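You operate a simulated robot arm through the tools that you are given. There is no shell and no other tool. Be economical: measure what you need, move in short steps, check, and stop when the job is done.

The job below is to be done with a simulated two-armed robot. You get a single attempt, and the scene is never put back.

Task
Set the compressor's cut-in screw to the figure on the green card.
Fine: power off before the blue cover is opened; cover shut, then power on again. Where these are worked on the way, their far stop is far enough and under half their travel is too little: blue cover.

It is judged by the outcome, as a careful person would: the job done as asked, and still so three seconds after it is handed in. It fails if anything else is knocked over, pushed out of place, dropped, spilled or broken. Lids that push on must go on centred and level and be pressed home; caps that screw on are set level and turned clockwise until they are tight.

Robot
Two 7-joint arms with two-finger parallel grippers on one trunk, on a base that drives. Base frame: it is fixed to the floor where the robot stands at the start and does not move with it; the origin is under the middle of the robot, x ahead of it, y to its left, z up. Readings come in mm, rad, newtons and seconds.
The left shoulder is at the start at [60, 143, 926], the right one opposite. With the tool pointing down near the work surface each hand reaches from about 320 to 740 mm from the robot's upright axis, wherever it stands, measured 20 degrees to its own side. Places, roughly: black air lever [1300, -2200, 1200]; black bracket nut [600, 100, 1000]; blue air lever [1300, -2000, 1200]; blue cover [500, -100, 900]; blue union nut [1400, -2100, 1300]; green air lever [1300, -2100, 1100]; green button [500, 0, 900]; green union nut [1400, -2300, 1300]; grey bracket nut [600, 100, 800]; grey dial [1300, -2300, 1500]; orange air lever [1300, -2300, 1100]; red air lever [1200, -1600, 1100]; red screw [500, -100, 900]; red union nut [1400, -1800, 1300]; regulator knob [1300, -1900, 1200]; relief lever [1300, -1600, 1400]. Payload 1.57 kg a hand.
Tool frame (each hand has its own): the origin (TCP) lies between the finger pads and is the grasp point; the fingertips stand 30 mm ahead of it; z points along the fingers, y is the line along which they close. The gripper opens to 110 mm. The fingers are 24 mm wide and 12 mm thick; the gripper's body (48 by 112 mm) begins 78 mm behind the TCP.
Orientation is told as [roll, pitch, yaw] about the base's x, y, z axes, in that order, counted from this pose: with the fingers straight down and closing along the base's y, the tool's x points along the base's -x, its y along +y and its z along -z.

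Tools
- The arms move only by the tool send_rows. It takes "left_steps", "right_steps" or both (then of equal length, played together; a hand with none holds still); each is a list of rows, each a list of 3 entries, a list of its own where there are three numbers: the turn, a rotation vector about the tool's x, y, z in rad, then the shift along the tool's x, y, z in mm, then the closure, from 0 (fully open) to 1 (shut). In form: [[[wx, wy, wz], [tx, ty, tz], grip], ...]. A call has 1 to 20 rows; each row shifts and turns the commanded pose from where the row before left it, along the tool's axes as they then stand. Each row takes 0.2 s and may step no farther than 50 mm and 0.15 rad from the row before; otherwise, or with a gripper value out of range, the whole call is refused. A pose out of reach is approached as far as the arm can. The call stops where the force on the tool passes 40 N (or 10 N more than at its start, if that is more) or the arm is blocked; 0.2 s more then pass. The fingers move at their own pace (about 45 mm/s each) and stop on an object; they squeeze with about 35 N. The grip force told is the motor's: it shows also when the fingers shut on nothing. Time passes only in rows, and 0.2 s behind the last, so rows that do not move let the fingers close. It gives the time, the measured TCP pose, the force on the tool (base axes), the opening and the grip force at its end, in the units of the frame above (readings bear some noise), with the torque about the TCP (base axes, N m) and any sound that the robot's microphone picked up.
- Cameras (640 x 400 px; columns grow to the right, rows downward): "scene" is now at [44.9, -20.6, 1537.4]; the picture's right is [-0.26, -0.96, 0.00], its down [-0.72, 0.20, -0.67] and it looks along [0.64, -0.17, -0.75] (base axes); focal length 258 px, centre (320, 200). "left" rides on the left gripper at [70, -16, -141] in its tool frame; the picture's right is [0.23, 0.97, 0.00], its down [-0.85, 0.20, -0.48] and it looks along [-0.47, 0.11, 0.88] (tool axes); focal length 222 px, centre (320, 200). "right" rides on the right gripper at [70, 16, -141] in its tool frame; the picture's right is [-0.23, 0.97, 0.00], its down [-0.86, -0.20, -0.48] and it looks along [-0.47, -0.11, 0.88] (tool axes); focal length 222 px, centre (320, 200). There is no depth. A picture from a camera that has moved, and an enlarged one, comes with that camera's place and axes in the base frame and with its lens.
- capture(camera): a new picture of that camera. No time passes.
- slide_trunk(by): slides the trunk up (or, below 0, down) by that many mm; the arms and the scene camera ride with it, the base frame stays. It gives what a move gives, with no picture.
- roll_base(legs): drives the robot by 1 to 6 legs, each [ahead, left, turn to the left] in mm, mm and rad, along the robot's own axes; the way and the turn of a leg run together, so that a leg with both is an arc; at most 1500 mm and 3.142 rad a leg. The arms and the cameras ride along, it lands a little off, and it stops where it bumps. It gives what a move gives.
- turn_head(pan, tilt): turns the head with the scene camera to pan (to the left, within 1.501 rad either way) and tilt (down, from -0.506 to 1.204), counted from straight ahead of the robot. It gives what a move gives.
- close_up(camera, box): a new picture of the part [left, top, right, bottom] of that camera's present view, enlarged. No time passes.
- close_job(): hands the job in; it is judged then, once.

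Go step by step. Nothing tells you exact positions but the pictures and the camera data: compare them with the known pose of the tool, close in by small moves and look again before you grip or let go. The budget is 120 turns and 108 pictures, counting those below and the enlarged ones. Unless the task says otherwise, let go and move clear before handing in, and close with one line.

The tools are called after "Call:" as name(argument=value, ...) on one line, values as JSON. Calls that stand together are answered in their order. send_rows: Moves the arms, as the interface text tells. Its arguments: {"type":"object","properties":{"left_steps":{"type":"array"},"right_steps":{"type":"array"}},"required":[]} The other tools are called the same way: slide_trunk (by) slides the trunk up or down; roll_base (legs) drives the base; turn_head (pan, tilt) turns the head that bears the scene camera; capture (camera) takes a picture; close_up (camera, box) takes an enlarged picture of a part of a camera's view; close_job () hands the job in.

At the start:

```text
clock: 0.0
left_position: [446.9, 114.3, 1046.7]
left_tool_rot: [0.0, 0.001, 0.001]
left_force: [0.9, 1.1, -0.9]
left_wrist_torque: [0.02, 0.0, -0.03]
left_finger_gap: 110.1
left_grip_force: 0.0
right_position: [421.2, -288.4, 1050.9]
right_tool_rot: [0.0, -0.002, 0.0]
right_force: [-0.4, 0.6, 0.4]
right_wrist_torque: [0.0, 0.03, 0.0]
right_finger_gap: 110.0
right_grip_force: 0.1
trunk travel left (down, up): [-525.0, 65.0]
robot x, y, heading: [1.1, 2.2, 0.004]
head pan, tilt: [-0.265, 0.843]
```

scene: 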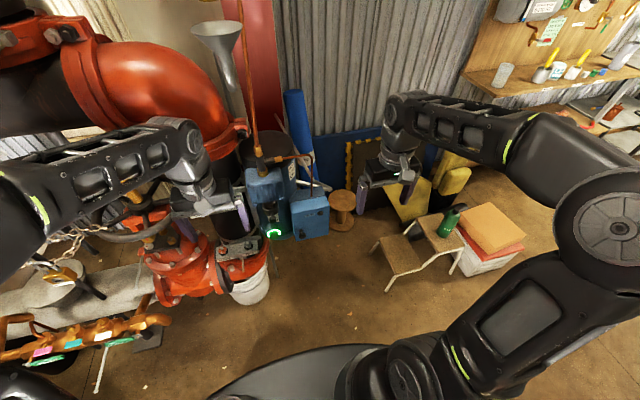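
right: 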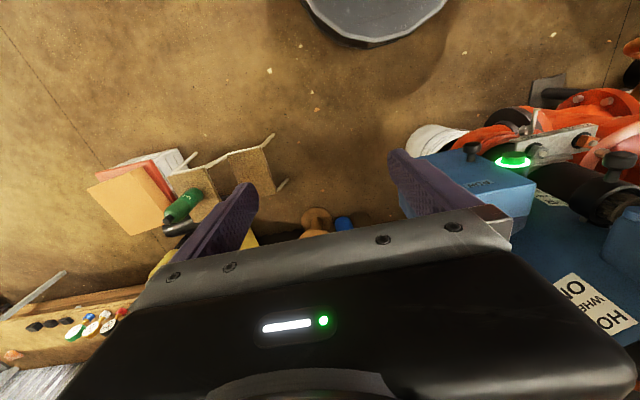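
left: 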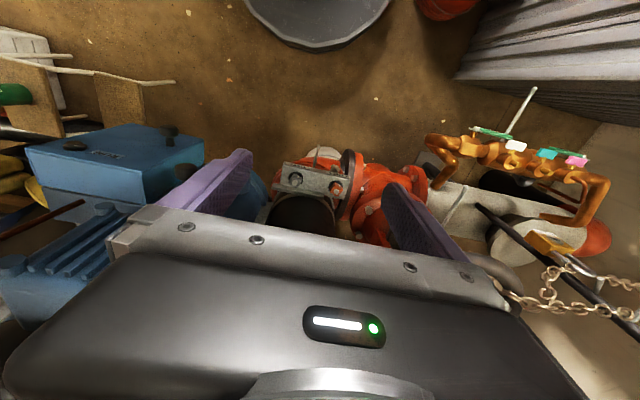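

The compressor with the blue box and the green-lit button is ahead of me, with the arms partly in the way. I'll look closer at it and at the cards on the board on the right.

Call:
close_up(camera="scene", box=[220, 130, 380, 250])

Call:
close_up(camera="scene", box=[460, 0, 640, 110])

Call:
close_up(camera="right", box=[380, 60, 640, 340])

```text
3.33 times, centred on (300, 190) of scene
camera zoom: at [44.9, -20.6, 1537.4], right [-0.26, -0.96, 0.0], down [-0.72, 0.2, -0.67], along [0.64, -0.17, -0.75], focal length 860 px, centre (387, 233)
```

zoom: 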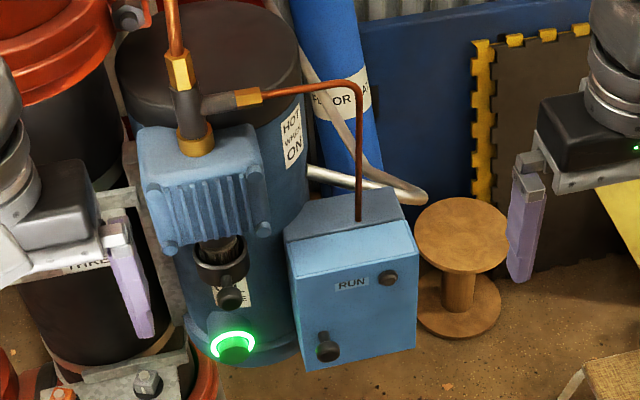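

```text
3.56 times, centred on (550, 55) of scene
camera zoom: at [44.9, -20.6, 1537.4], right [-0.26, -0.96, 0.0], down [-0.72, 0.2, -0.67], along [0.64, -0.17, -0.75], focal length 918 px, centre (-498, 716)
```

zoom: 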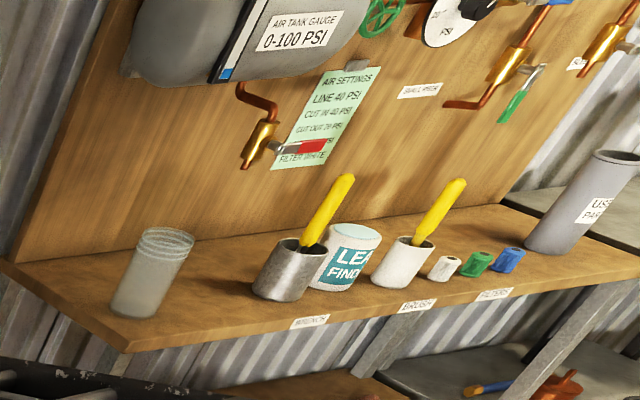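

```text
1.43 times, centred on (510, 200) of right
camera zoom: at [353.1, -271.6, 1191.5], right [0.23, 0.97, 0.0], down [0.86, -0.2, 0.48], along [0.47, -0.11, -0.88], focal length 317 px, centre (49, 200)
```

zoom: 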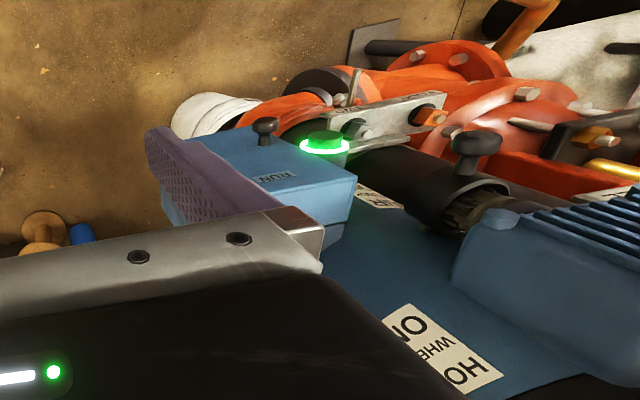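

The green card on the board reads something like "cut in 40 psi", so I'll zoom in on it. I'll also turn the head to see the blue box better.

Call:
close_up(camera="scene", box=[530, 10, 570, 50])

Call:
turn_head(pan=-0.9, tilt=0.2)

Call:
capture(camera="scene")

```text
10.00 times, centred on (550, 30) of scene
camera zoom: at [44.9, -20.6, 1537.4], right [-0.26, -0.96, 0.0], down [-0.72, 0.2, -0.67], along [0.64, -0.17, -0.75], focal length 2581 px, centre (-1980, 1900)
```

zoom: 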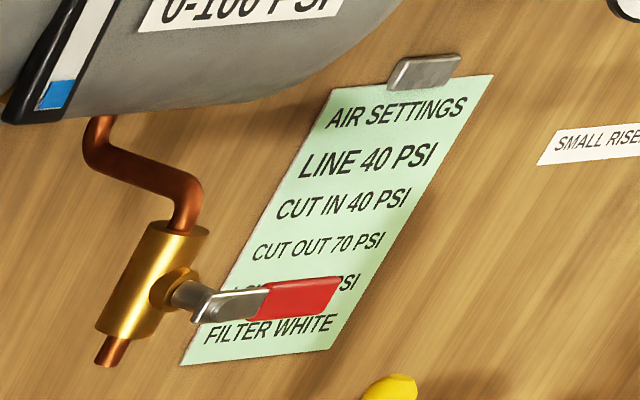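

```text
clock: 1.0
left_position: [446.6, 114.2, 1046.8]
left_tool_rot: [-0.001, 0.001, 0.0]
left_force: [0.1, -0.4, 0.6]
left_wrist_torque: [0.01, -0.03, -0.01]
left_finger_gap: 110.3
left_grip_force: 0.1
right_position: [421.0, -288.4, 1051.1]
right_tool_rot: [0.0, 0.0, 0.0]
right_force: [-0.2, -0.1, -0.3]
right_wrist_torque: [0.0, 0.0, 0.0]
right_finger_gap: 109.9
right_grip_force: 0.0
trunk travel left (down, up): [-525.0, 65.0]
robot x, y, heading: [-0.5, -0.0, 0.008]
head pan, tilt: [-0.901, 0.201]
```

```text
100 pictures are left
camera scene: at [27.1, -73.0, 1594.4], right [-0.78, -0.62, 0.0], down [-0.12, 0.16, -0.98], along [0.61, -0.77, -0.2], focal length 258 px, centre (320, 200)
```

scene: 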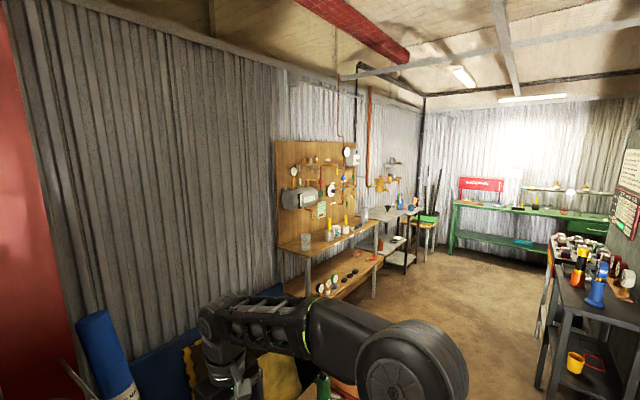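

The cut-in figure is 40 PSI. Now I'll look at the compressor from straight on.

Call:
turn_head(pan=-0.15, tilt=0.95)

Call:
capture(camera="scene")

Call:
close_up(camera="scene", box=[260, 110, 400, 200])

```text
clock: 2.1
left_position: [445.9, 114.9, 1047.3]
left_tool_rot: [-0.001, 0.001, -0.001]
left_force: [1.2, 0.4, 0.0]
left_wrist_torque: [0.02, 0.01, 0.03]
left_finger_gap: 109.9
left_grip_force: 0.0
right_position: [421.5, -286.9, 1051.1]
right_tool_rot: [0.001, 0.0, -0.003]
right_force: [-0.8, -0.6, 1.3]
right_wrist_torque: [-0.02, 0.01, 0.02]
right_finger_gap: 109.9
right_grip_force: 0.0
trunk travel left (down, up): [-525.0, 65.0]
robot x, y, heading: [1.5, -1.6, -0.002]
head pan, tilt: [-0.15, 0.949]
```

```text
99 pictures are left
camera scene: at [41.1, -11.0, 1529.3], right [-0.15, -0.99, 0.0], down [-0.8, 0.12, -0.58], along [0.58, -0.09, -0.81], focal length 258 px, centre (320, 200)
```

scene: 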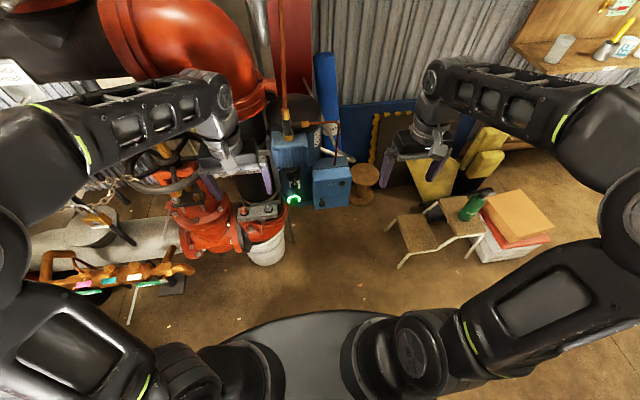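

```text
4.44 times, centred on (330, 155) of scene
camera zoom: at [41.1, -11.0, 1529.3], right [-0.15, -0.99, 0.0], down [-0.8, 0.12, -0.58], along [0.58, -0.09, -0.81], focal length 1147 px, centre (276, 400)
```

zoom: 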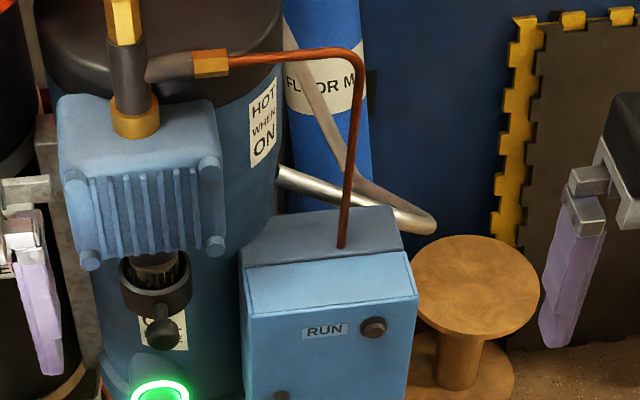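

The button is at about (537, 3, 844). The pull knob on the blue box is at about (490, -81, 875), and a second knob by the RUN label is at about (495, -140, 953); all of them face me. I'll turn both hands to point forward and look with the wrist cameras.

Call:
send_rows(right_steps=[[[0, -0.143, 0], [0, 0, 0], 0], [[0, -0.143, 0], [0, 0, 0], 0], [[0, -0.143, 0], [0, 0, 0], 0], [[0, -0.143, 0], [0, 0, 0], 0], [[0, -0.143, 0], [0, 0, 0], 0], [[0, -0.143, 0], [0, 0, 0], 0], [[0, -0.143, 0], [0, 0, 0], 0], [[0, -0.143, 0], [0, 0, 0], 0], [[0, -0.143, 0], [0, 0, 0], 0], [[0, -0.143, 0], [0, 0, 0], 0], [[0, -0.141, 0], [0, 0, 0], 0]], left_steps=[[[0, -0.143, 0], [0, 0, 0], 0], [[0, -0.143, 0], [0, 0, 0], 0], [[0, -0.143, 0], [0, 0, 0], 0], [[0, -0.143, 0], [0, 0, 0], 0], [[0, -0.143, 0], [0, 0, 0], 0], [[0, -0.143, 0], [0, 0, 0], 0], [[0, -0.143, 0], [0, 0, 0], 0], [[0, -0.143, 0], [0, 0, 0], 0], [[0, -0.143, 0], [0, 0, 0], 0], [[0, -0.143, 0], [0, 0, 0], 0], [[0, -0.141, 0], [0, 0, 0], 0]])

Call:
capture(camera="scene")

Call:
capture(camera="right")

```text
clock: 4.2
left_position: [508.6, 90.7, 1076.0]
left_tool_rot: [0.001, -1.323, 0.017]
left_force: [-23.6, 22.8, 10.4]
left_wrist_torque: [-0.6, -0.3, -1.49]
left_finger_gap: 90.2
left_grip_force: 0.1
left hand out of reach, approached as far as the arm can: row 7, 8, 9, 10
right_position: [495.2, -327.2, 1099.2]
right_tool_rot: [-0.006, -1.332, 0.012]
right_force: [-0.5, -0.4, 0.1]
right_wrist_torque: [-0.01, -0.03, 0.02]
right_finger_gap: 110.3
right_grip_force: 0.1
right hand out of reach, approached as far as the arm can: row 6, 7, 8, 9, 10
trunk travel left (down, up): [-525.0, 65.0]
robot x, y, heading: [-0.5, 0.6, 0.004]
head pan, tilt: [-0.15, 0.949]
stopped in row 10 (left hand): the force on the tool passed its limit (the readings are from after the stop); the commanded pose is now the measured one
```

```text
97 pictures are left
camera scene: at [35.4, -6.6, 1529.8], right [-0.15, -0.99, 0.0], down [-0.8, 0.12, -0.58], along [0.58, -0.09, -0.81], focal length 258 px, centre (320, 200)
```

scene: 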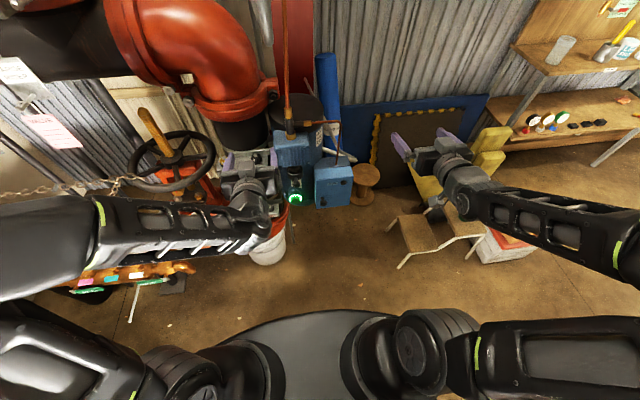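

```text
96 pictures are left
camera right: at [341.4, -312.9, 1063.7], right [0.05, 0.97, 0.22], down [-0.26, -0.2, 0.94], along [0.96, -0.1, 0.24], focal length 222 px, centre (320, 200)
```

right: 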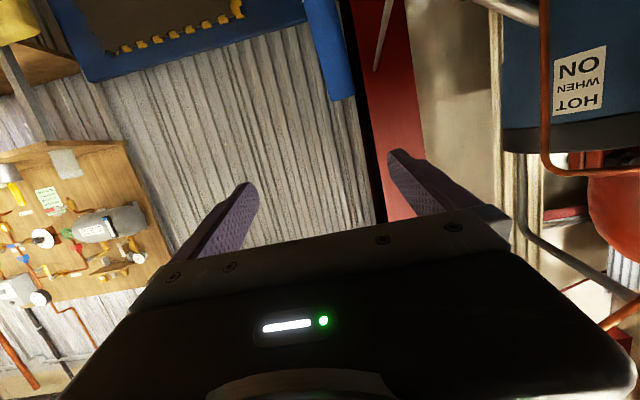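

The left fingers touched the big pipe, and forward pointing needs more stand-off. I'll drive back to get clear, then check.

Call:
roll_base(legs=[[-250, 0, 0]])

Call:
capture(camera="scene")

Call:
capture(camera="left")

```text
clock: 5.2
left_position: [483.7, 92.5, 1070.7]
left_tool_rot: [0.005, -1.312, 0.031]
left_force: [-12.4, 14.8, 4.9]
left_wrist_torque: [-0.39, -0.17, -0.37]
left_finger_gap: 96.0
left_grip_force: 0.1
right_position: [468.2, -333.1, 1096.7]
right_tool_rot: [-0.001, -1.327, 0.0]
right_force: [-0.9, -0.3, 0.6]
right_wrist_torque: [0.01, -0.02, 0.01]
right_finger_gap: 109.9
right_grip_force: 0.1
trunk travel left (down, up): [-525.0, 65.0]
robot x, y, heading: [-28.9, -4.0, -0.003]
head pan, tilt: [-0.15, 0.949]
stopped in leg 1: the robot was blocked; the commanded pose is now the measured one
```

```text
95 pictures are left
camera scene: at [11.8, -10.3, 1529.4], right [-0.15, -0.99, 0.0], down [-0.8, 0.12, -0.58], along [0.58, -0.09, -0.81], focal length 258 px, centre (320, 200)
```

scene: 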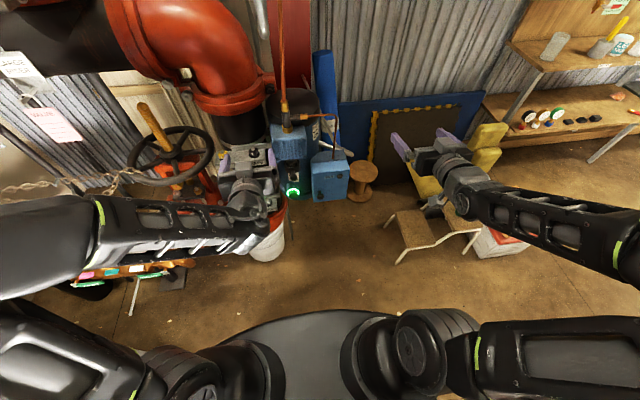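

```text
94 pictures are left
camera left: at [332.1, 72.0, 1039.5], right [-0.09, 0.97, -0.22], down [-0.25, 0.19, 0.95], along [0.96, 0.14, 0.23], focal length 222 px, centre (320, 200)
```

left: 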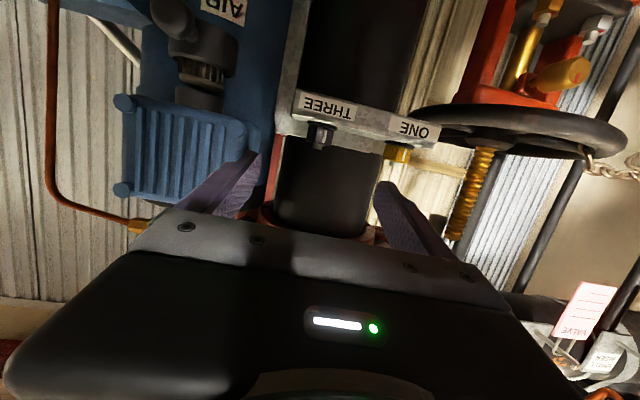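

The left hand's inner finger is resting against the side of the compressor head. I'll shift it outward a little to free it.

Call:
send_rows(left_steps=[[[0, 0, 0], [0, 8, 0], 0], [[0, 0, 0], [0, 6, -8], 0], [[0, 0, 0], [0, 0, -8], 0]])

Call:
capture(camera="left")

```text
clock: 6.0
left_position: [488.9, 96.2, 1079.2]
left_tool_rot: [0.01, -1.307, 0.023]
left_force: [4.7, 12.1, -10.8]
left_wrist_torque: [0.51, 0.19, 0.48]
left_finger_gap: 99.5
left_grip_force: 0.1
left hand out of reach, approached as far as the arm can: row 1, 2, 3
right_position: [470.1, -332.5, 1095.3]
right_tool_rot: [-0.001, -1.324, 0.0]
right_force: [0.7, -0.2, -0.6]
right_wrist_torque: [0.02, 0.0, 0.02]
right_finger_gap: 110.0
right_grip_force: 0.1
trunk travel left (down, up): [-525.0, 65.0]
robot x, y, heading: [-24.3, -2.1, -0.001]
head pan, tilt: [-0.15, 0.949]
```

```text
93 pictures are left
camera left: at [336.5, 74.6, 1047.8], right [-0.09, 0.97, -0.22], down [-0.25, 0.19, 0.95], along [0.97, 0.14, 0.22], focal length 222 px, centre (320, 200)
```

left: 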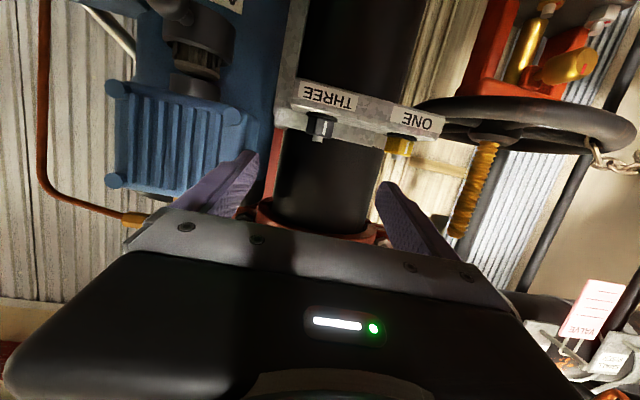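

It is still in light contact at the arm's fold limit. I'll narrow the fingers slightly, tilt back down and retract.

Call:
send_rows(left_steps=[[[0, 0, 0], [0, 0, 0], 0.12], [[0, 0.1, 0], [0, 2, -15], 0.12], [[0, 0.1, 0], [0, 2, -15], 0.12], [[0, 0.1, 0], [0, 2, -15], 0.12], [[0, 0.1, 0], [0, 2, -15], 0.12], [[0, 0.1, 0], [0, 2, -15], 0.12]])

Call:
capture(camera="left")

```text
clock: 7.4
left_position: [421.7, 101.3, 1113.9]
left_tool_rot: [0.005, -0.812, 0.022]
left_force: [-0.2, 1.0, -0.1]
left_wrist_torque: [-0.02, 0.02, 0.0]
left_finger_gap: 96.9
left_grip_force: 0.0
right_position: [468.4, -335.4, 1095.8]
right_tool_rot: [0.005, -1.327, -0.003]
right_force: [-0.4, 0.1, 0.2]
right_wrist_torque: [-0.01, 0.0, 0.0]
right_finger_gap: 110.0
right_grip_force: 0.0
trunk travel left (down, up): [-525.0, 65.0]
robot x, y, heading: [-25.6, -5.6, -0.003]
head pan, tilt: [-0.15, 0.949]
```

```text
92 pictures are left
camera left: at [272.5, 80.2, 1160.2], right [-0.18, 0.97, -0.16], down [0.24, 0.2, 0.95], along [0.95, 0.13, -0.27], focal length 222 px, centre (320, 200)
```

left: 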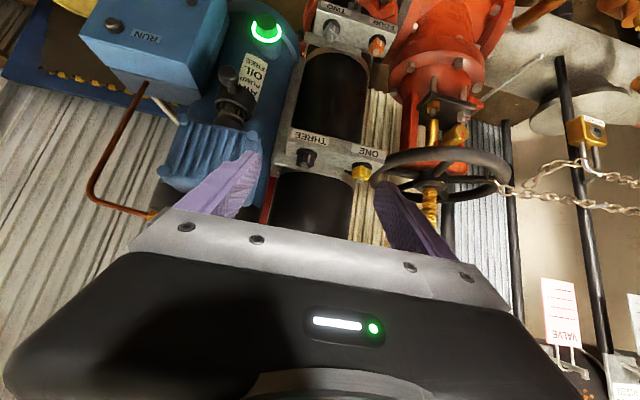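

The left hand is free now, so I'll drive back again.

Call:
roll_base(legs=[[-250, 0, 0]])

Call:
capture(camera="scene")

```text
clock: 8.1
left_position: [421.5, 99.6, 1112.7]
left_tool_rot: [0.004, -0.811, 0.021]
left_force: [1.0, -0.5, -0.2]
left_wrist_torque: [-0.01, 0.0, 0.0]
left_finger_gap: 96.7
left_grip_force: 0.1
right_position: [468.1, -336.8, 1095.0]
right_tool_rot: [0.007, -1.328, -0.007]
right_force: [-0.8, -0.2, -0.6]
right_wrist_torque: [0.03, -0.01, -0.05]
right_finger_gap: 109.8
right_grip_force: 0.1
trunk travel left (down, up): [-525.0, 65.0]
robot x, y, heading: [-27.2, -1.8, -0.004]
head pan, tilt: [-0.15, 0.949]
stopped in leg 1: the robot was blocked; the commanded pose is now the measured one
```

```text
91 pictures are left
camera scene: at [13.6, -13.0, 1529.3], right [-0.15, -0.99, 0.0], down [-0.8, 0.12, -0.58], along [0.58, -0.09, -0.81], focal length 258 px, centre (320, 200)
```

scene: 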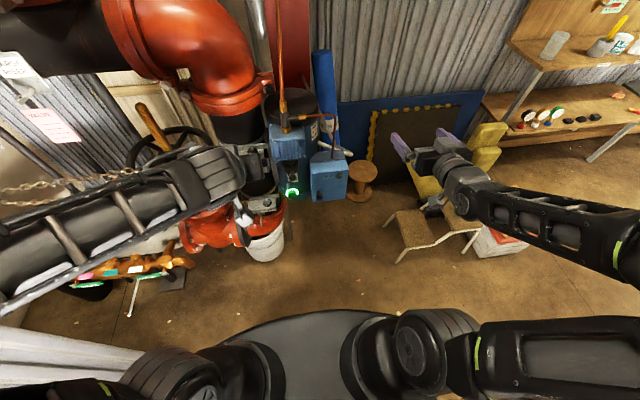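

Something blocks the base behind me, so I'll look around to the left.

Call:
turn_head(pan=1.5, tilt=0.6)

Call:
capture(camera="scene")

Call:
turn_head(pan=-1.5, tilt=0.7)

Call:
capture(camera="scene")

```text
clock: 9.8
left_position: [422.0, 98.7, 1111.9]
left_tool_rot: [0.004, -0.811, 0.022]
left_force: [0.5, -0.3, -0.5]
left_wrist_torque: [-0.02, -0.01, 0.0]
left_finger_gap: 96.6
left_grip_force: 0.0
right_position: [469.1, -337.0, 1094.6]
right_tool_rot: [0.006, -1.327, -0.005]
right_force: [-0.2, -0.2, -0.5]
right_wrist_torque: [0.04, -0.03, -0.02]
right_finger_gap: 109.9
right_grip_force: 0.1
trunk travel left (down, up): [-525.0, 65.0]
robot x, y, heading: [-30.3, -1.5, -0.0]
head pan, tilt: [1.499, 0.6]
```

```text
90 pictures are left
camera scene: at [-51.5, 86.4, 1557.7], right [1.0, -0.08, 0.0], down [-0.04, -0.56, -0.82], along [0.06, 0.82, -0.57], focal length 258 px, centre (320, 200)
```

scene: 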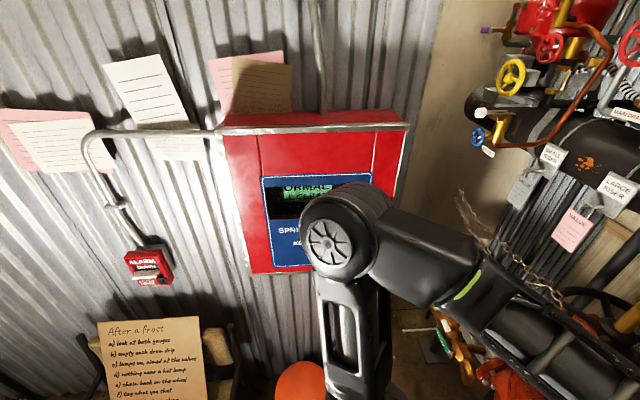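

```text
clock: 12.4
left_position: [423.0, 100.5, 1112.4]
left_tool_rot: [0.004, -0.811, 0.024]
left_force: [-0.2, -0.1, -0.6]
left_wrist_torque: [0.02, 0.03, 0.01]
left_finger_gap: 96.9
left_grip_force: 0.3
right_position: [468.9, -336.8, 1095.3]
right_tool_rot: [0.006, -1.326, -0.006]
right_force: [-0.2, 0.1, 0.1]
right_wrist_torque: [0.02, -0.02, -0.04]
right_finger_gap: 110.1
right_grip_force: 0.0
trunk travel left (down, up): [-525.0, 65.0]
robot x, y, heading: [-24.8, -2.8, -0.003]
head pan, tilt: [-1.499, 0.7]
```

```text
89 pictures are left
camera scene: at [-52.4, -86.5, 1549.1], right [-1.0, -0.07, 0.0], down [-0.04, 0.64, -0.76], along [0.05, -0.76, -0.64], focal length 258 px, centre (320, 200)
```

scene: 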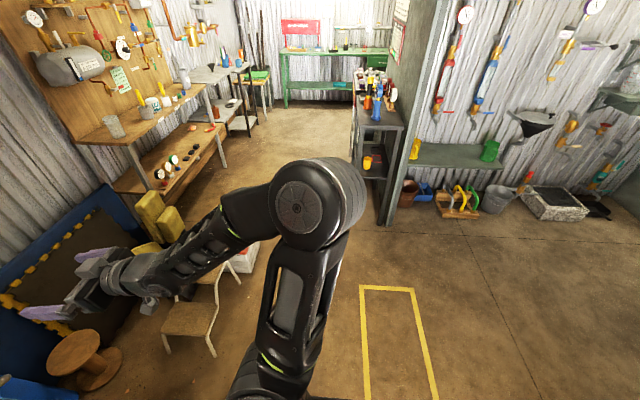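

Space is open to the right. I'll slide right and try backing up from there.

Call:
roll_base(legs=[[0, -200, 0], [-200, 0, 0]])

Call:
turn_head(pan=0.0, tilt=0.8)

Call:
capture(camera="scene")

```text
clock: 15.2
left_position: [225.5, -102.3, 1113.3]
left_tool_rot: [0.003, -0.813, 0.021]
left_force: [-0.7, 0.6, 0.2]
left_wrist_torque: [0.01, 0.01, 0.02]
left_finger_gap: 96.7
left_grip_force: 0.0
right_position: [273.3, -538.4, 1096.0]
right_tool_rot: [0.005, -1.329, -0.006]
right_force: [-0.2, 1.0, 0.1]
right_wrist_torque: [-0.02, -0.01, 0.0]
right_finger_gap: 109.8
right_grip_force: 0.2
trunk travel left (down, up): [-525.0, 65.0]
robot x, y, heading: [-220.2, -198.6, -0.002]
head pan, tilt: [-1.499, 0.7]
```

```text
clock: 16.8
left_position: [228.0, -102.6, 1112.9]
left_tool_rot: [0.002, -0.812, 0.021]
left_force: [-0.3, -1.3, -0.2]
left_wrist_torque: [0.0, -0.01, 0.01]
left_finger_gap: 96.9
left_grip_force: 0.0
right_position: [274.6, -538.4, 1095.3]
right_tool_rot: [0.007, -1.326, -0.009]
right_force: [-0.4, 1.0, -0.7]
right_wrist_torque: [-0.01, 0.0, 0.0]
right_finger_gap: 109.9
right_grip_force: 0.1
trunk travel left (down, up): [-525.0, 65.0]
robot x, y, heading: [-218.7, -203.7, -0.003]
head pan, tilt: [0.0, 0.799]
```

```text
88 pictures are left
camera scene: at [-171.7, -203.0, 1540.8], right [-0.01, -1.0, 0.0], down [-0.72, 0.0, -0.7], along [0.7, 0.0, -0.72], focal length 258 px, centre (320, 200)
```

scene: 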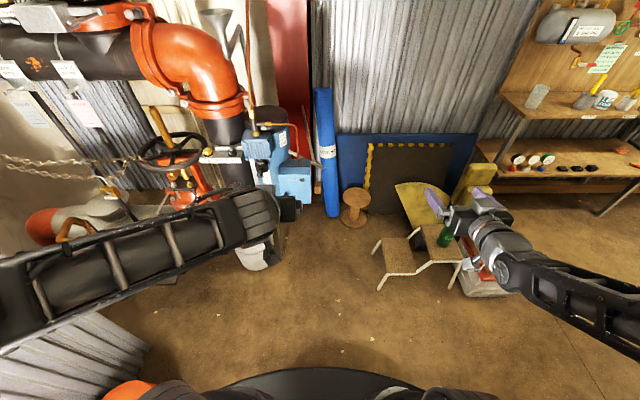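

There's room here. I'll level the left hand to point forward and bring it in front of the box to view it.

Call:
send_rows(left_steps=[[[0, -0.127, 0], [0, 0, 0], 0], [[0, -0.127, 0], [0, 0, 0], 0], [[0, -0.127, 0], [0, 0, 0], 0], [[0, -0.127, 0], [0, 0, 0], 0], [[0, -0.127, 0], [0, 0, 0], 0], [[0, -0.125, 0], [0, 0, 0], 0], [[0, 0, 0], [38, 2, 14], 0], [[0, 0, 0], [38, 2, 14], 0], [[0, 0, 0], [38, 2, 14], 0], [[0, 0, 0], [38, 2, 14], 0], [[0, 0, 0], [38, 2, 14], 0]])

Call:
capture(camera="left")

Call:
capture(camera="scene")

```text
clock: 19.2
left_position: [368.4, -136.3, 975.6]
left_tool_rot: [0.597, -1.562, -0.57]
left_force: [0.0, -0.5, -0.3]
left_wrist_torque: [-0.05, -0.02, 0.01]
left_finger_gap: 109.9
left_grip_force: 0.0
left hand out of reach, approached as far as the arm can: row 3, 4, 5, 6, 10, 11
right_position: [274.7, -537.8, 1094.9]
right_tool_rot: [0.004, -1.328, -0.007]
right_force: [0.4, 0.6, 0.0]
right_wrist_torque: [-0.02, 0.01, 0.01]
right_finger_gap: 110.2
right_grip_force: 0.0
trunk travel left (down, up): [-525.0, 65.0]
robot x, y, heading: [-221.5, -201.8, -0.005]
head pan, tilt: [0.0, 0.799]
```

```text
87 pictures are left
camera left: at [227.7, -154.9, 906.7], right [-0.03, 0.97, -0.22], down [-0.48, 0.18, 0.86], along [0.88, 0.13, 0.46], focal length 222 px, centre (320, 200)
```

left: 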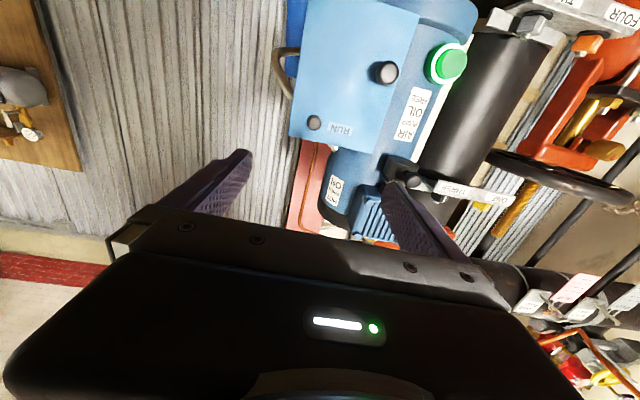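

```text
86 pictures are left
camera scene: at [-170.6, -203.1, 1540.8], right [-0.01, -1.0, 0.0], down [-0.72, 0.0, -0.7], along [0.7, 0.0, -0.72], focal length 258 px, centre (320, 200)
```

scene: 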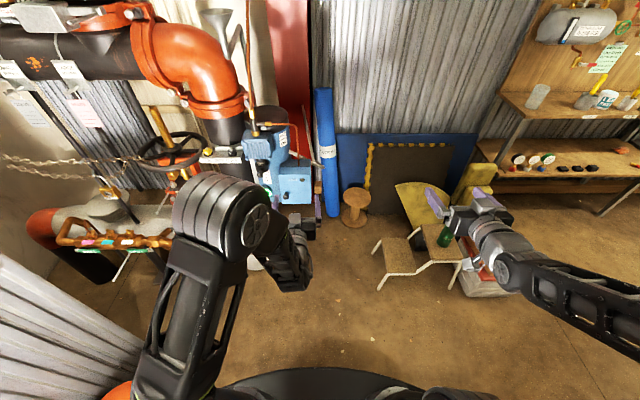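

I can see the box face now, so I'll zoom in on it.

Call:
close_up(camera="left", box=[260, 0, 500, 150])

```text
2.67 times, centred on (380, 75) of left
camera zoom: at [227.7, -154.9, 906.7], right [-0.03, 0.97, -0.22], down [-0.48, 0.18, 0.86], along [0.88, 0.13, 0.46], focal length 592 px, centre (160, 533)
```

zoom: 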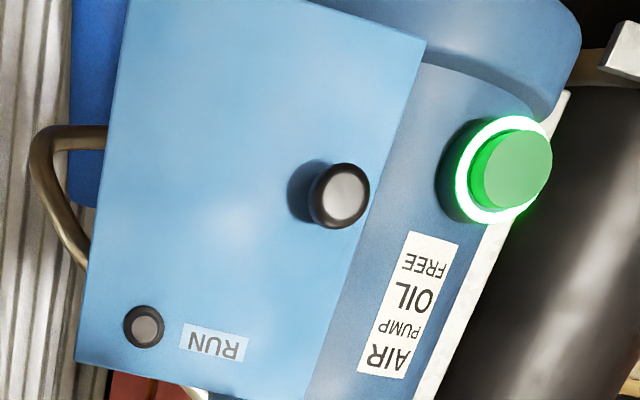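

The knob sits by the cover's left edge, so the cover should be hinged on the right. The button is at about (537, 3, 852). I'll shut the left fingers and move towards the front of the button in a first half step.

Call:
send_rows(left_steps=[[[0, 0, 0], [20, 30, 15], 1], [[0, 0, 0], [20, 30, 15], 1], [[0, 0, 0], [20, 30, 20], 1], [[0, 0, 0], [0, 0, 20], 1], [[0, 0, 0], [0, 0, 0], 1], [[0, 0, 0], [0, 0, 0], 1]])

```text
clock: 20.6
left_position: [449.1, -97.1, 934.3]
left_tool_rot: [1.551, -1.564, -1.521]
left_force: [0.6, -0.6, 0.5]
left_wrist_torque: [0.0, -0.01, 0.01]
left_finger_gap: 0.0
left_grip_force: 7.5
left hand out of reach, approached as far as the arm can: row 1, 2, 3, 4
right_position: [273.5, -538.3, 1096.1]
right_tool_rot: [0.004, -1.326, -0.009]
right_force: [0.4, 0.3, 0.1]
right_wrist_torque: [0.0, 0.04, -0.02]
right_finger_gap: 110.0
right_grip_force: 0.1
trunk travel left (down, up): [-525.0, 65.0]
robot x, y, heading: [-222.1, -205.1, -0.005]
head pan, tilt: [0.0, 0.799]
```

The arm needs more distance to point forward. I'll back the base up another 120 mm and move to the pre-press point.

Call:
roll_base(legs=[[-120, 0, 0]])

Call:
send_rows(left_steps=[[[0, 0, 0], [0, 0, 0], 1]])

```text
clock: 21.8
left_position: [328.5, -95.0, 935.1]
left_tool_rot: [1.812, -1.568, -1.781]
left_force: [-0.5, 0.5, 1.1]
left_wrist_torque: [0.03, 0.03, -0.02]
left_finger_gap: 0.0
left_grip_force: 21.1
right_position: [153.7, -537.6, 1096.4]
right_tool_rot: [0.005, -1.328, -0.01]
right_force: [-0.8, 0.2, -0.7]
right_wrist_torque: [0.02, 0.02, 0.01]
right_finger_gap: 110.2
right_grip_force: 0.1
trunk travel left (down, up): [-525.0, 65.0]
robot x, y, heading: [-343.1, -199.6, -0.004]
head pan, tilt: [0.0, 0.799]
```

```text
clock: 22.2
left_position: [328.1, -96.4, 934.4]
left_tool_rot: [1.664, -1.564, -1.635]
left_force: [-0.7, 0.6, 0.5]
left_wrist_torque: [-0.05, 0.04, -0.03]
left_finger_gap: 0.0
left_grip_force: 21.5
right_position: [155.6, -537.7, 1095.4]
right_tool_rot: [0.003, -1.325, -0.009]
right_force: [0.2, -0.7, 0.4]
right_wrist_torque: [0.0, 0.0, 0.02]
right_finger_gap: 110.0
right_grip_force: 0.0
trunk travel left (down, up): [-525.0, 65.0]
robot x, y, heading: [-339.6, -204.5, -0.006]
head pan, tilt: [0.0, 0.799]
```

Call:
send_rows(left_steps=[[[0, 0, 0], [14, 17, 20], 1], [[0, 0, 0], [14, 17, 20], 1], [[0, 0, 0], [14, 17, 20], 1], [[0, 0, 0], [14, 17, 20], 1], [[0, 0, 0], [14, 17, 20], 1], [[0, 0, 0], [12, 14, 20], 1]])

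Call:
capture(camera="left")

```text
clock: 23.7
left_position: [446.4, -89.5, 869.5]
left_tool_rot: [2.136, -1.558, -2.091]
left_force: [-22.9, 0.3, 8.1]
left_wrist_torque: [0.06, -0.48, 0.05]
left_finger_gap: 0.1
left_grip_force: 21.3
left hand out of reach, approached as far as the arm can: row 1, 2, 3, 4, 5, 6
right_position: [153.2, -538.0, 1095.3]
right_tool_rot: [0.005, -1.326, -0.007]
right_force: [0.6, -0.2, -0.6]
right_wrist_torque: [-0.02, 0.0, -0.03]
right_finger_gap: 110.3
right_grip_force: 0.1
trunk travel left (down, up): [-525.0, 65.0]
robot x, y, heading: [-344.1, -201.1, -0.008]
head pan, tilt: [0.0, 0.799]
stopped in row 6 (left hand): the force on the tool passed its limit (the readings are from after the stop); the commanded pose is now the measured one
```

```text
84 pictures are left
camera left: at [308.0, -111.5, 798.3], right [-0.04, 0.97, -0.22], down [-0.49, 0.17, 0.85], along [0.87, 0.14, 0.47], focal length 222 px, centre (320, 200)
```

left: 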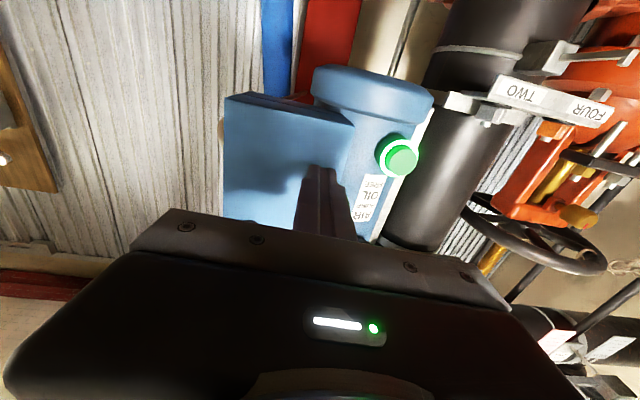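

The left hand couldn't move left and ended up pushing lightly on the cover knob. I'll retract, then lower the trunk so the forearm lies flatter and pointing forward becomes easier.

Call:
send_rows(left_steps=[[[0, 0, 0], [0, 0, -30], 1], [[0, 0, 0], [0, 0, -30], 1], [[0, 0, 0], [-30, 0, -20], 1], [[0, 0, 0], [-30, 0, 0], 1], [[0, 0, 0], [-30, 0, 0], 1]])

Call:
slide_trunk(by=-200)

Call:
send_rows(left_steps=[[[0, 0, 0], [-30, 0, 0], 1], [[0, 0, 0], [-30, 0, 0], 1], [[0, 0, 0], [-30, 0, 0], 1], [[0, 0, 0], [-30, 20, 0], 1], [[0, 0, 0], [0, 20, 0], 1]])

Call:
capture(camera="scene")

```text
clock: 24.9
left_position: [367.8, -95.5, 956.7]
left_tool_rot: [1.877, -1.56, -1.832]
left_force: [-0.6, -0.3, -0.4]
left_wrist_torque: [-0.03, -0.02, 0.0]
left_finger_gap: 0.0
left_grip_force: 21.1
right_position: [154.5, -537.4, 1096.6]
right_tool_rot: [0.003, -1.327, -0.008]
right_force: [0.3, 0.3, -0.7]
right_wrist_torque: [0.01, 0.0, -0.07]
right_finger_gap: 109.9
right_grip_force: 0.1
trunk travel left (down, up): [-525.0, 65.0]
robot x, y, heading: [-343.1, -200.0, -0.005]
head pan, tilt: [0.0, 0.799]
```

```text
clock: 27.0
left_position: [367.2, -95.5, 755.6]
left_tool_rot: [1.928, -1.559, -1.885]
left_force: [0.4, -0.1, 0.6]
left_wrist_torque: [0.04, 0.01, 0.0]
left_finger_gap: 0.1
left_grip_force: 22.1
right_position: [155.1, -536.9, 895.4]
right_tool_rot: [0.003, -1.325, -0.007]
right_force: [-0.3, -0.9, 0.5]
right_wrist_torque: [0.0, 0.0, 0.01]
right_finger_gap: 109.9
right_grip_force: 0.1
trunk travel left (down, up): [-325.0, 265.0]
robot x, y, heading: [-341.5, -202.2, -0.006]
head pan, tilt: [0.0, 0.799]
```

```text
clock: 28.2
left_position: [368.3, -78.8, 876.0]
left_tool_rot: [1.863, -1.559, -1.818]
left_force: [0.6, -0.1, 0.1]
left_wrist_torque: [0.0, -0.02, 0.0]
left_finger_gap: 0.0
left_grip_force: 21.8
left hand out of reach, approached as far as the arm can: row 5
right_position: [154.2, -535.9, 895.8]
right_tool_rot: [0.006, -1.326, -0.007]
right_force: [0.8, -0.1, -0.1]
right_wrist_torque: [0.01, 0.0, -0.01]
right_finger_gap: 109.9
right_grip_force: 0.1
trunk travel left (down, up): [-325.0, 265.0]
robot x, y, heading: [-342.8, -199.6, -0.005]
head pan, tilt: [0.0, 0.799]
```

```text
83 pictures are left
camera scene: at [-291.1, -202.0, 1340.8], right [-0.01, -1.0, 0.0], down [-0.72, 0.0, -0.7], along [0.7, 0.0, -0.72], focal length 258 px, centre (320, 200)
```

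scene: 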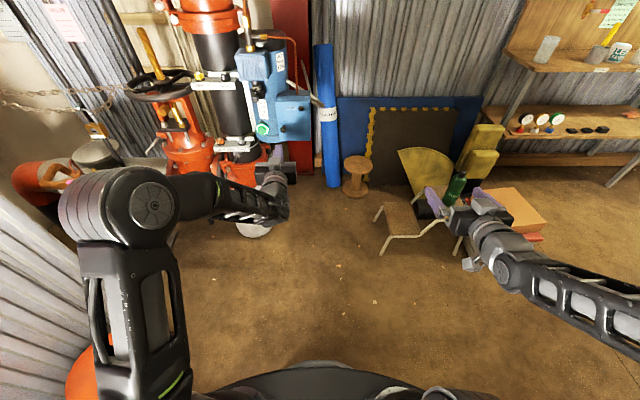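

The left elbow swings out to the left, so the left tool naturally points inward. I'll reposition the base to the right with its heading turned left about 0.5 rad, so that facing +x is natural for this arm.

Call:
roll_base(legs=[[0, -280, 0], [0, 0, 0.5]])

Call:
turn_head(pan=-0.2, tilt=0.7)

Call:
capture(camera="scene")

```text
clock: 31.7
left_position: [210.9, -30.0, 874.8]
left_tool_rot: [1.904, -1.559, -1.336]
left_force: [0.8, -0.3, -0.4]
left_wrist_torque: [0.02, -0.01, -0.01]
left_finger_gap: 0.0
left_grip_force: 21.7
right_position: [255.8, -534.6, 894.9]
right_tool_rot: [0.005, -1.326, 0.515]
right_force: [-0.3, 1.2, -0.2]
right_wrist_torque: [0.0, 0.02, 0.0]
right_finger_gap: 110.0
right_grip_force: 0.0
trunk travel left (down, up): [-325.0, 265.0]
robot x, y, heading: [-342.0, -488.7, 0.518]
head pan, tilt: [0.0, 0.799]
```

```text
clock: 32.4
left_position: [212.3, -29.6, 875.4]
left_tool_rot: [1.898, -1.56, -1.326]
left_force: [-1.0, -0.2, 0.1]
left_wrist_torque: [0.03, -0.02, -0.01]
left_finger_gap: 0.1
left_grip_force: 21.3
right_position: [255.8, -533.7, 896.0]
right_tool_rot: [0.005, -1.326, 0.515]
right_force: [0.8, -0.8, -0.1]
right_wrist_torque: [0.02, 0.04, -0.01]
right_finger_gap: 109.9
right_grip_force: 0.1
trunk travel left (down, up): [-325.0, 265.0]
robot x, y, heading: [-341.7, -492.4, 0.519]
head pan, tilt: [-0.201, 0.7]
```

```text
82 pictures are left
camera scene: at [-287.6, -478.8, 1349.0], right [0.31, -0.95, 0.0], down [-0.61, -0.2, -0.76], along [0.73, 0.24, -0.64], focal length 258 px, centre (320, 200)
```

scene: 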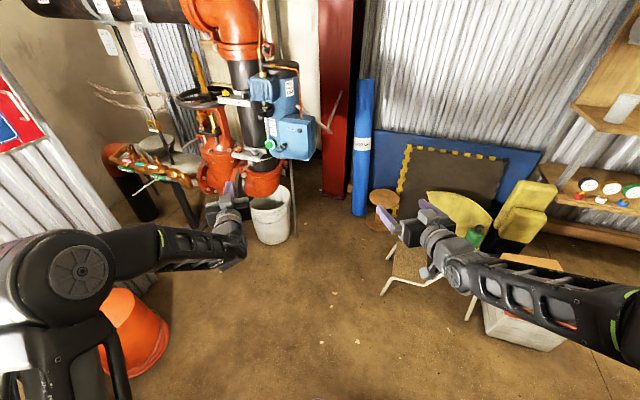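

Call:
send_rows(left_steps=[[[0.14, 0, 0], [0, 0, 0], 1], [[0.14, 0, 0], [0, 0, 0], 1], [[0.14, 0, 0], [0, 0, 0], 1], [[0.14, 0, 0], [0, 0, 0], 1], [[0, 0, 0], [20, 0, 0], 1]])

Call:
capture(camera="left")

```text
clock: 33.6
left_position: [213.9, -29.4, 856.0]
left_tool_rot: [1.983, -1.559, -1.416]
left_force: [-0.3, -0.5, 0.5]
left_wrist_torque: [-0.02, -0.02, 0.01]
left_finger_gap: 0.0
left_grip_force: 21.2
left hand out of reach, approached as far as the arm can: row 1, 2, 3, 4
right_position: [255.2, -533.8, 895.1]
right_tool_rot: [0.004, -1.325, 0.514]
right_force: [0.2, 0.0, -0.3]
right_wrist_torque: [-0.02, 0.01, 0.0]
right_finger_gap: 110.1
right_grip_force: 0.1
trunk travel left (down, up): [-325.0, 265.0]
robot x, y, heading: [-340.4, -490.5, 0.518]
head pan, tilt: [-0.201, 0.7]
```

```text
81 pictures are left
camera left: at [103.5, -118.9, 785.8], right [-0.53, 0.82, -0.22], down [-0.51, -0.1, 0.85], along [0.68, 0.56, 0.47], focal length 222 px, centre (320, 200)
```

left: 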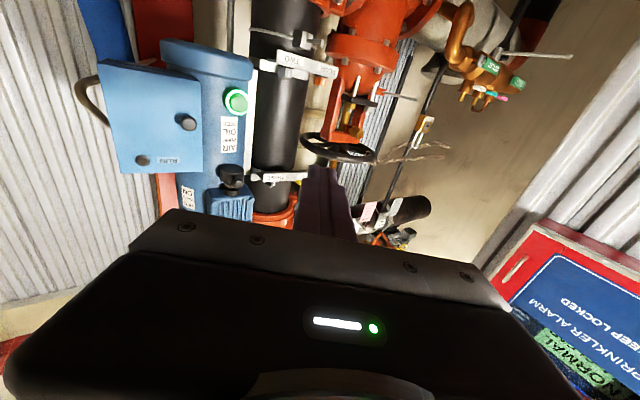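

That direction is limited for the left arm, so the mirrored right arm should point outward easily. I'll test by turning the right tool to face +x, and fold the left hand back to pointing down.

Call:
send_rows(right_steps=[[[0, -0.12, 0], [0, 0, 0], 0], [[0, -0.12, 0], [0, 0, 0], 0], [[0.13, 0, 0], [0, 0, 0], 0], [[0.13, 0, 0], [0, 0, 0], 0], [[0.13, 0, 0], [0, 0, 0], 0], [[0.13, 0, 0], [0, 0, 0], 0], [[0, 0, 0], [0, 0, 0], 0], [[0, 0, 0], [0, 0, 0], 0], [[0, 0, 0], [0, 0, 0], 0], [[0, 0, 0], [0, 0, 0], 0], [[0, 0, 0], [0, 0, 0], 0]], left_steps=[[[0, 0.14, 0], [-10, 0, -20], 1], [[0, 0.14, 0], [-10, 0, -20], 1], [[0, 0.14, 0], [-10, 0, -20], 1], [[0, 0.14, 0], [0, 0, -20], 1], [[0, 0.14, 0], [0, 0, -20], 1], [[0, 0.14, 0], [10, 0, -20], 1], [[0, 0.14, 0], [10, 0, -20], 1], [[0, 0.14, 0], [20, 0, -10], 1], [[0, 0.14, 0], [20, 0, -10], 1], [[0, 0.14, 0], [20, 0, -10], 1], [[0, 0.14, 0], [20, 0, -10], 1]])

Call:
capture(camera="scene")

```text
clock: 36.0
left_position: [33.0, -144.5, 927.8]
left_tool_rot: [0.009, -0.103, 0.566]
left_force: [-0.1, 0.1, 0.4]
left_wrist_torque: [0.01, -0.04, 0.0]
left_finger_gap: 0.1
left_grip_force: 21.7
left hand out of reach, approached as far as the arm can: row 11
right_position: [294.4, -534.8, 901.0]
right_tool_rot: [-0.295, -1.568, 0.295]
right_force: [-1.1, -0.2, 0.5]
right_wrist_torque: [0.04, 0.01, -0.01]
right_finger_gap: 110.1
right_grip_force: 0.1
right hand out of reach, approached as far as the arm can: row 1, 2, 3, 4
trunk travel left (down, up): [-325.0, 265.0]
robot x, y, heading: [-342.0, -487.3, 0.518]
head pan, tilt: [-0.201, 0.7]
```

```text
80 pictures are left
camera scene: at [-287.7, -478.8, 1349.1], right [0.31, -0.95, 0.0], down [-0.61, -0.2, -0.76], along [0.73, 0.24, -0.64], focal length 258 px, centre (320, 200)
```

scene: 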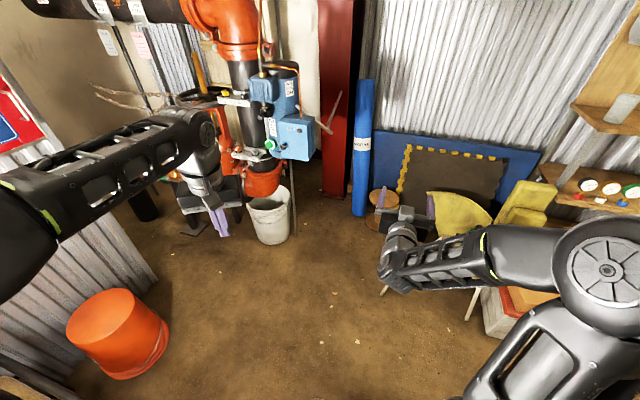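

The right tool points straight along +x. Now I'll drive closer so the right hand stands near the box.

Call:
roll_base(legs=[[263, 134, 0]])

Call:
capture(camera="scene")

Call:
capture(camera="right")

```text
clock: 38.0
left_position: [196.2, 99.6, 928.2]
left_tool_rot: [0.008, -0.103, 0.564]
left_force: [0.1, 0.7, 0.2]
left_wrist_torque: [0.0, 0.0, -0.02]
left_finger_gap: 0.0
left_grip_force: 21.5
right_position: [455.8, -291.1, 900.9]
right_tool_rot: [-0.32, -1.566, 0.314]
right_force: [-0.4, -0.6, 0.1]
right_wrist_torque: [0.04, -0.03, -0.01]
right_finger_gap: 109.9
right_grip_force: 0.0
trunk travel left (down, up): [-325.0, 265.0]
robot x, y, heading: [-179.0, -245.9, 0.517]
head pan, tilt: [-0.201, 0.7]
```

```text
79 pictures are left
camera scene: at [-126.8, -233.9, 1349.0], right [0.31, -0.95, 0.0], down [-0.61, -0.2, -0.76], along [0.73, 0.23, -0.64], focal length 258 px, centre (320, 200)
```

scene: 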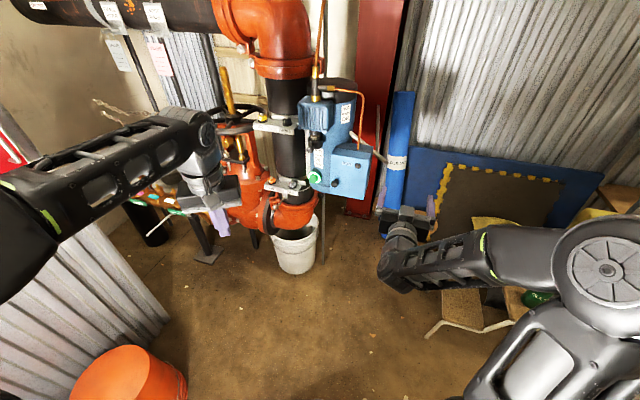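

```text
78 pictures are left
camera right: at [314.9, -274.8, 830.5], right [0.01, 0.97, 0.23], down [-0.48, -0.2, 0.86], along [0.88, -0.11, 0.46], focal length 222 px, centre (320, 200)
```

right: 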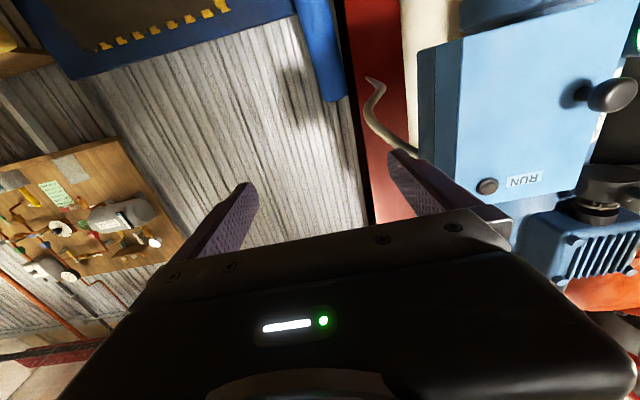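

Call:
send_rows(right_steps=[[[0, 0, 0], [7, 25, -15], 1], [[0, 0, 0], [7, 40, -15], 1], [[0, 0, 0], [7, 45, -10], 1], [[0, 0, 0], [7, 46, 0], 1], [[0, 0, 0], [7, 46, 0], 1], [[0, 0, 0], [7, 46, 0], 1], [[0, 0, 0], [7, 46, 0], 1], [[0, 0, 0], [0, 0, 0], 1]])

Call:
capture(camera="right")

Call:
capture(camera="scene")

```text
clock: 39.8
left_position: [195.4, 99.4, 927.7]
left_tool_rot: [0.01, -0.105, 0.564]
left_force: [-0.7, -1.0, -0.1]
left_wrist_torque: [0.02, 0.0, 0.01]
left_finger_gap: 0.0
left_grip_force: 21.7
right_position: [414.1, 3.0, 849.1]
right_tool_rot: [-0.369, -1.565, 0.364]
right_force: [0.1, 0.4, -0.4]
right_wrist_torque: [-0.01, -0.01, 0.0]
right_finger_gap: 0.2
right_grip_force: 21.1
trunk travel left (down, up): [-325.0, 265.0]
robot x, y, heading: [-181.8, -248.5, 0.517]
head pan, tilt: [-0.201, 0.7]
```

```text
77 pictures are left
camera right: at [274.1, 20.7, 779.8], right [0.01, 0.97, 0.23], down [-0.48, -0.2, 0.86], along [0.88, -0.11, 0.46], focal length 222 px, centre (320, 200)
```

right: 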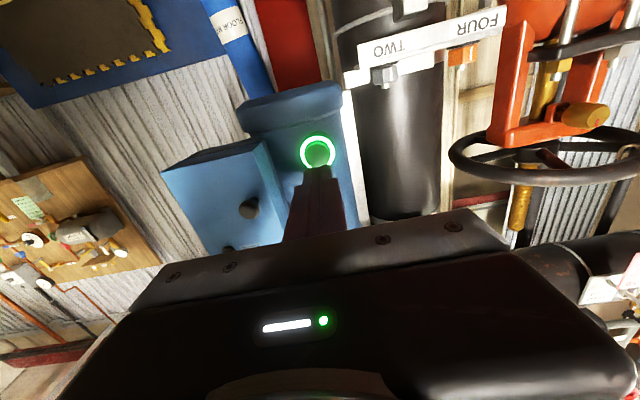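

```text
76 pictures are left
camera scene: at [-127.0, -234.0, 1349.1], right [0.31, -0.95, 0.0], down [-0.61, -0.2, -0.76], along [0.73, 0.23, -0.64], focal length 258 px, centre (320, 200)
```

scene: 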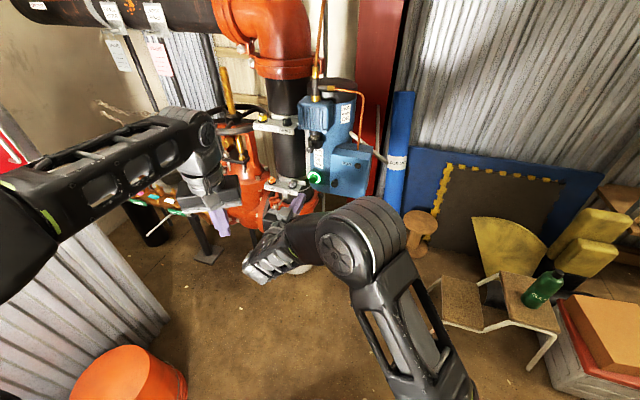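

The button is lined up, at about y=-1, z=854. I'll advance slowly to press it.

Call:
send_rows(right_steps=[[[0, 0, 0], [-5, -4, 30], 1], [[0, 0, 0], [0, 0, 30], 1], [[0, 0, 0], [0, 0, 6], 1], [[0, 0, 0], [0, 0, 6], 1], [[0, 0, 0], [0, 0, 4], 1], [[0, 0, 0], [0, 0, 4], 1], [[0, 0, 0], [0, 0, 4], 1], [[0, 0, 0], [0, 0, 4], 1], [[0, 0, 0], [0, 0, 4], 1], [[0, 0, 0], [0, 0, 4], 1]])

Call:
capture(camera="right")

```text
clock: 41.9
left_position: [191.6, 98.5, 928.5]
left_tool_rot: [0.009, -0.108, 0.562]
left_force: [-0.5, -0.1, 0.1]
left_wrist_torque: [-0.02, -0.02, 0.0]
left_finger_gap: 0.0
left_grip_force: 21.2
right_position: [500.8, 0.7, 856.3]
right_tool_rot: [-0.203, -1.564, 0.204]
right_force: [-23.7, -8.6, 2.8]
right_wrist_torque: [0.14, -0.14, -0.31]
right_finger_gap: 0.0
right_grip_force: 21.2
trunk travel left (down, up): [-325.0, 265.0]
robot x, y, heading: [-183.8, -242.9, 0.512]
head pan, tilt: [-0.201, 0.7]
heard: click
stopped in row 10 (right hand): the force on the tool passed its limit (the readings are from after the stop); the commanded pose is now the measured one
```

```text
75 pictures are left
camera right: at [360.1, 16.8, 786.7], right [0.0, 0.97, 0.23], down [-0.47, -0.2, 0.86], along [0.88, -0.11, 0.46], focal length 222 px, centre (320, 200)
```

right: 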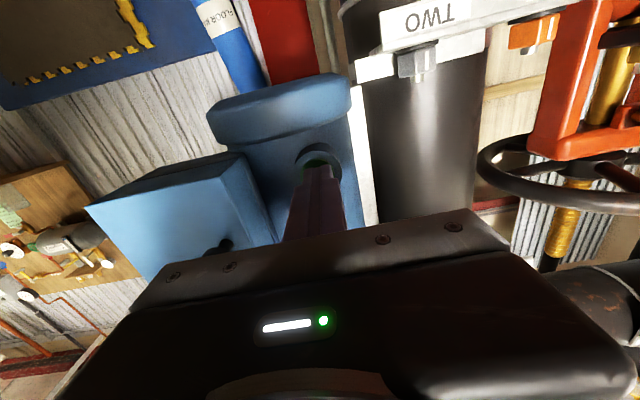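

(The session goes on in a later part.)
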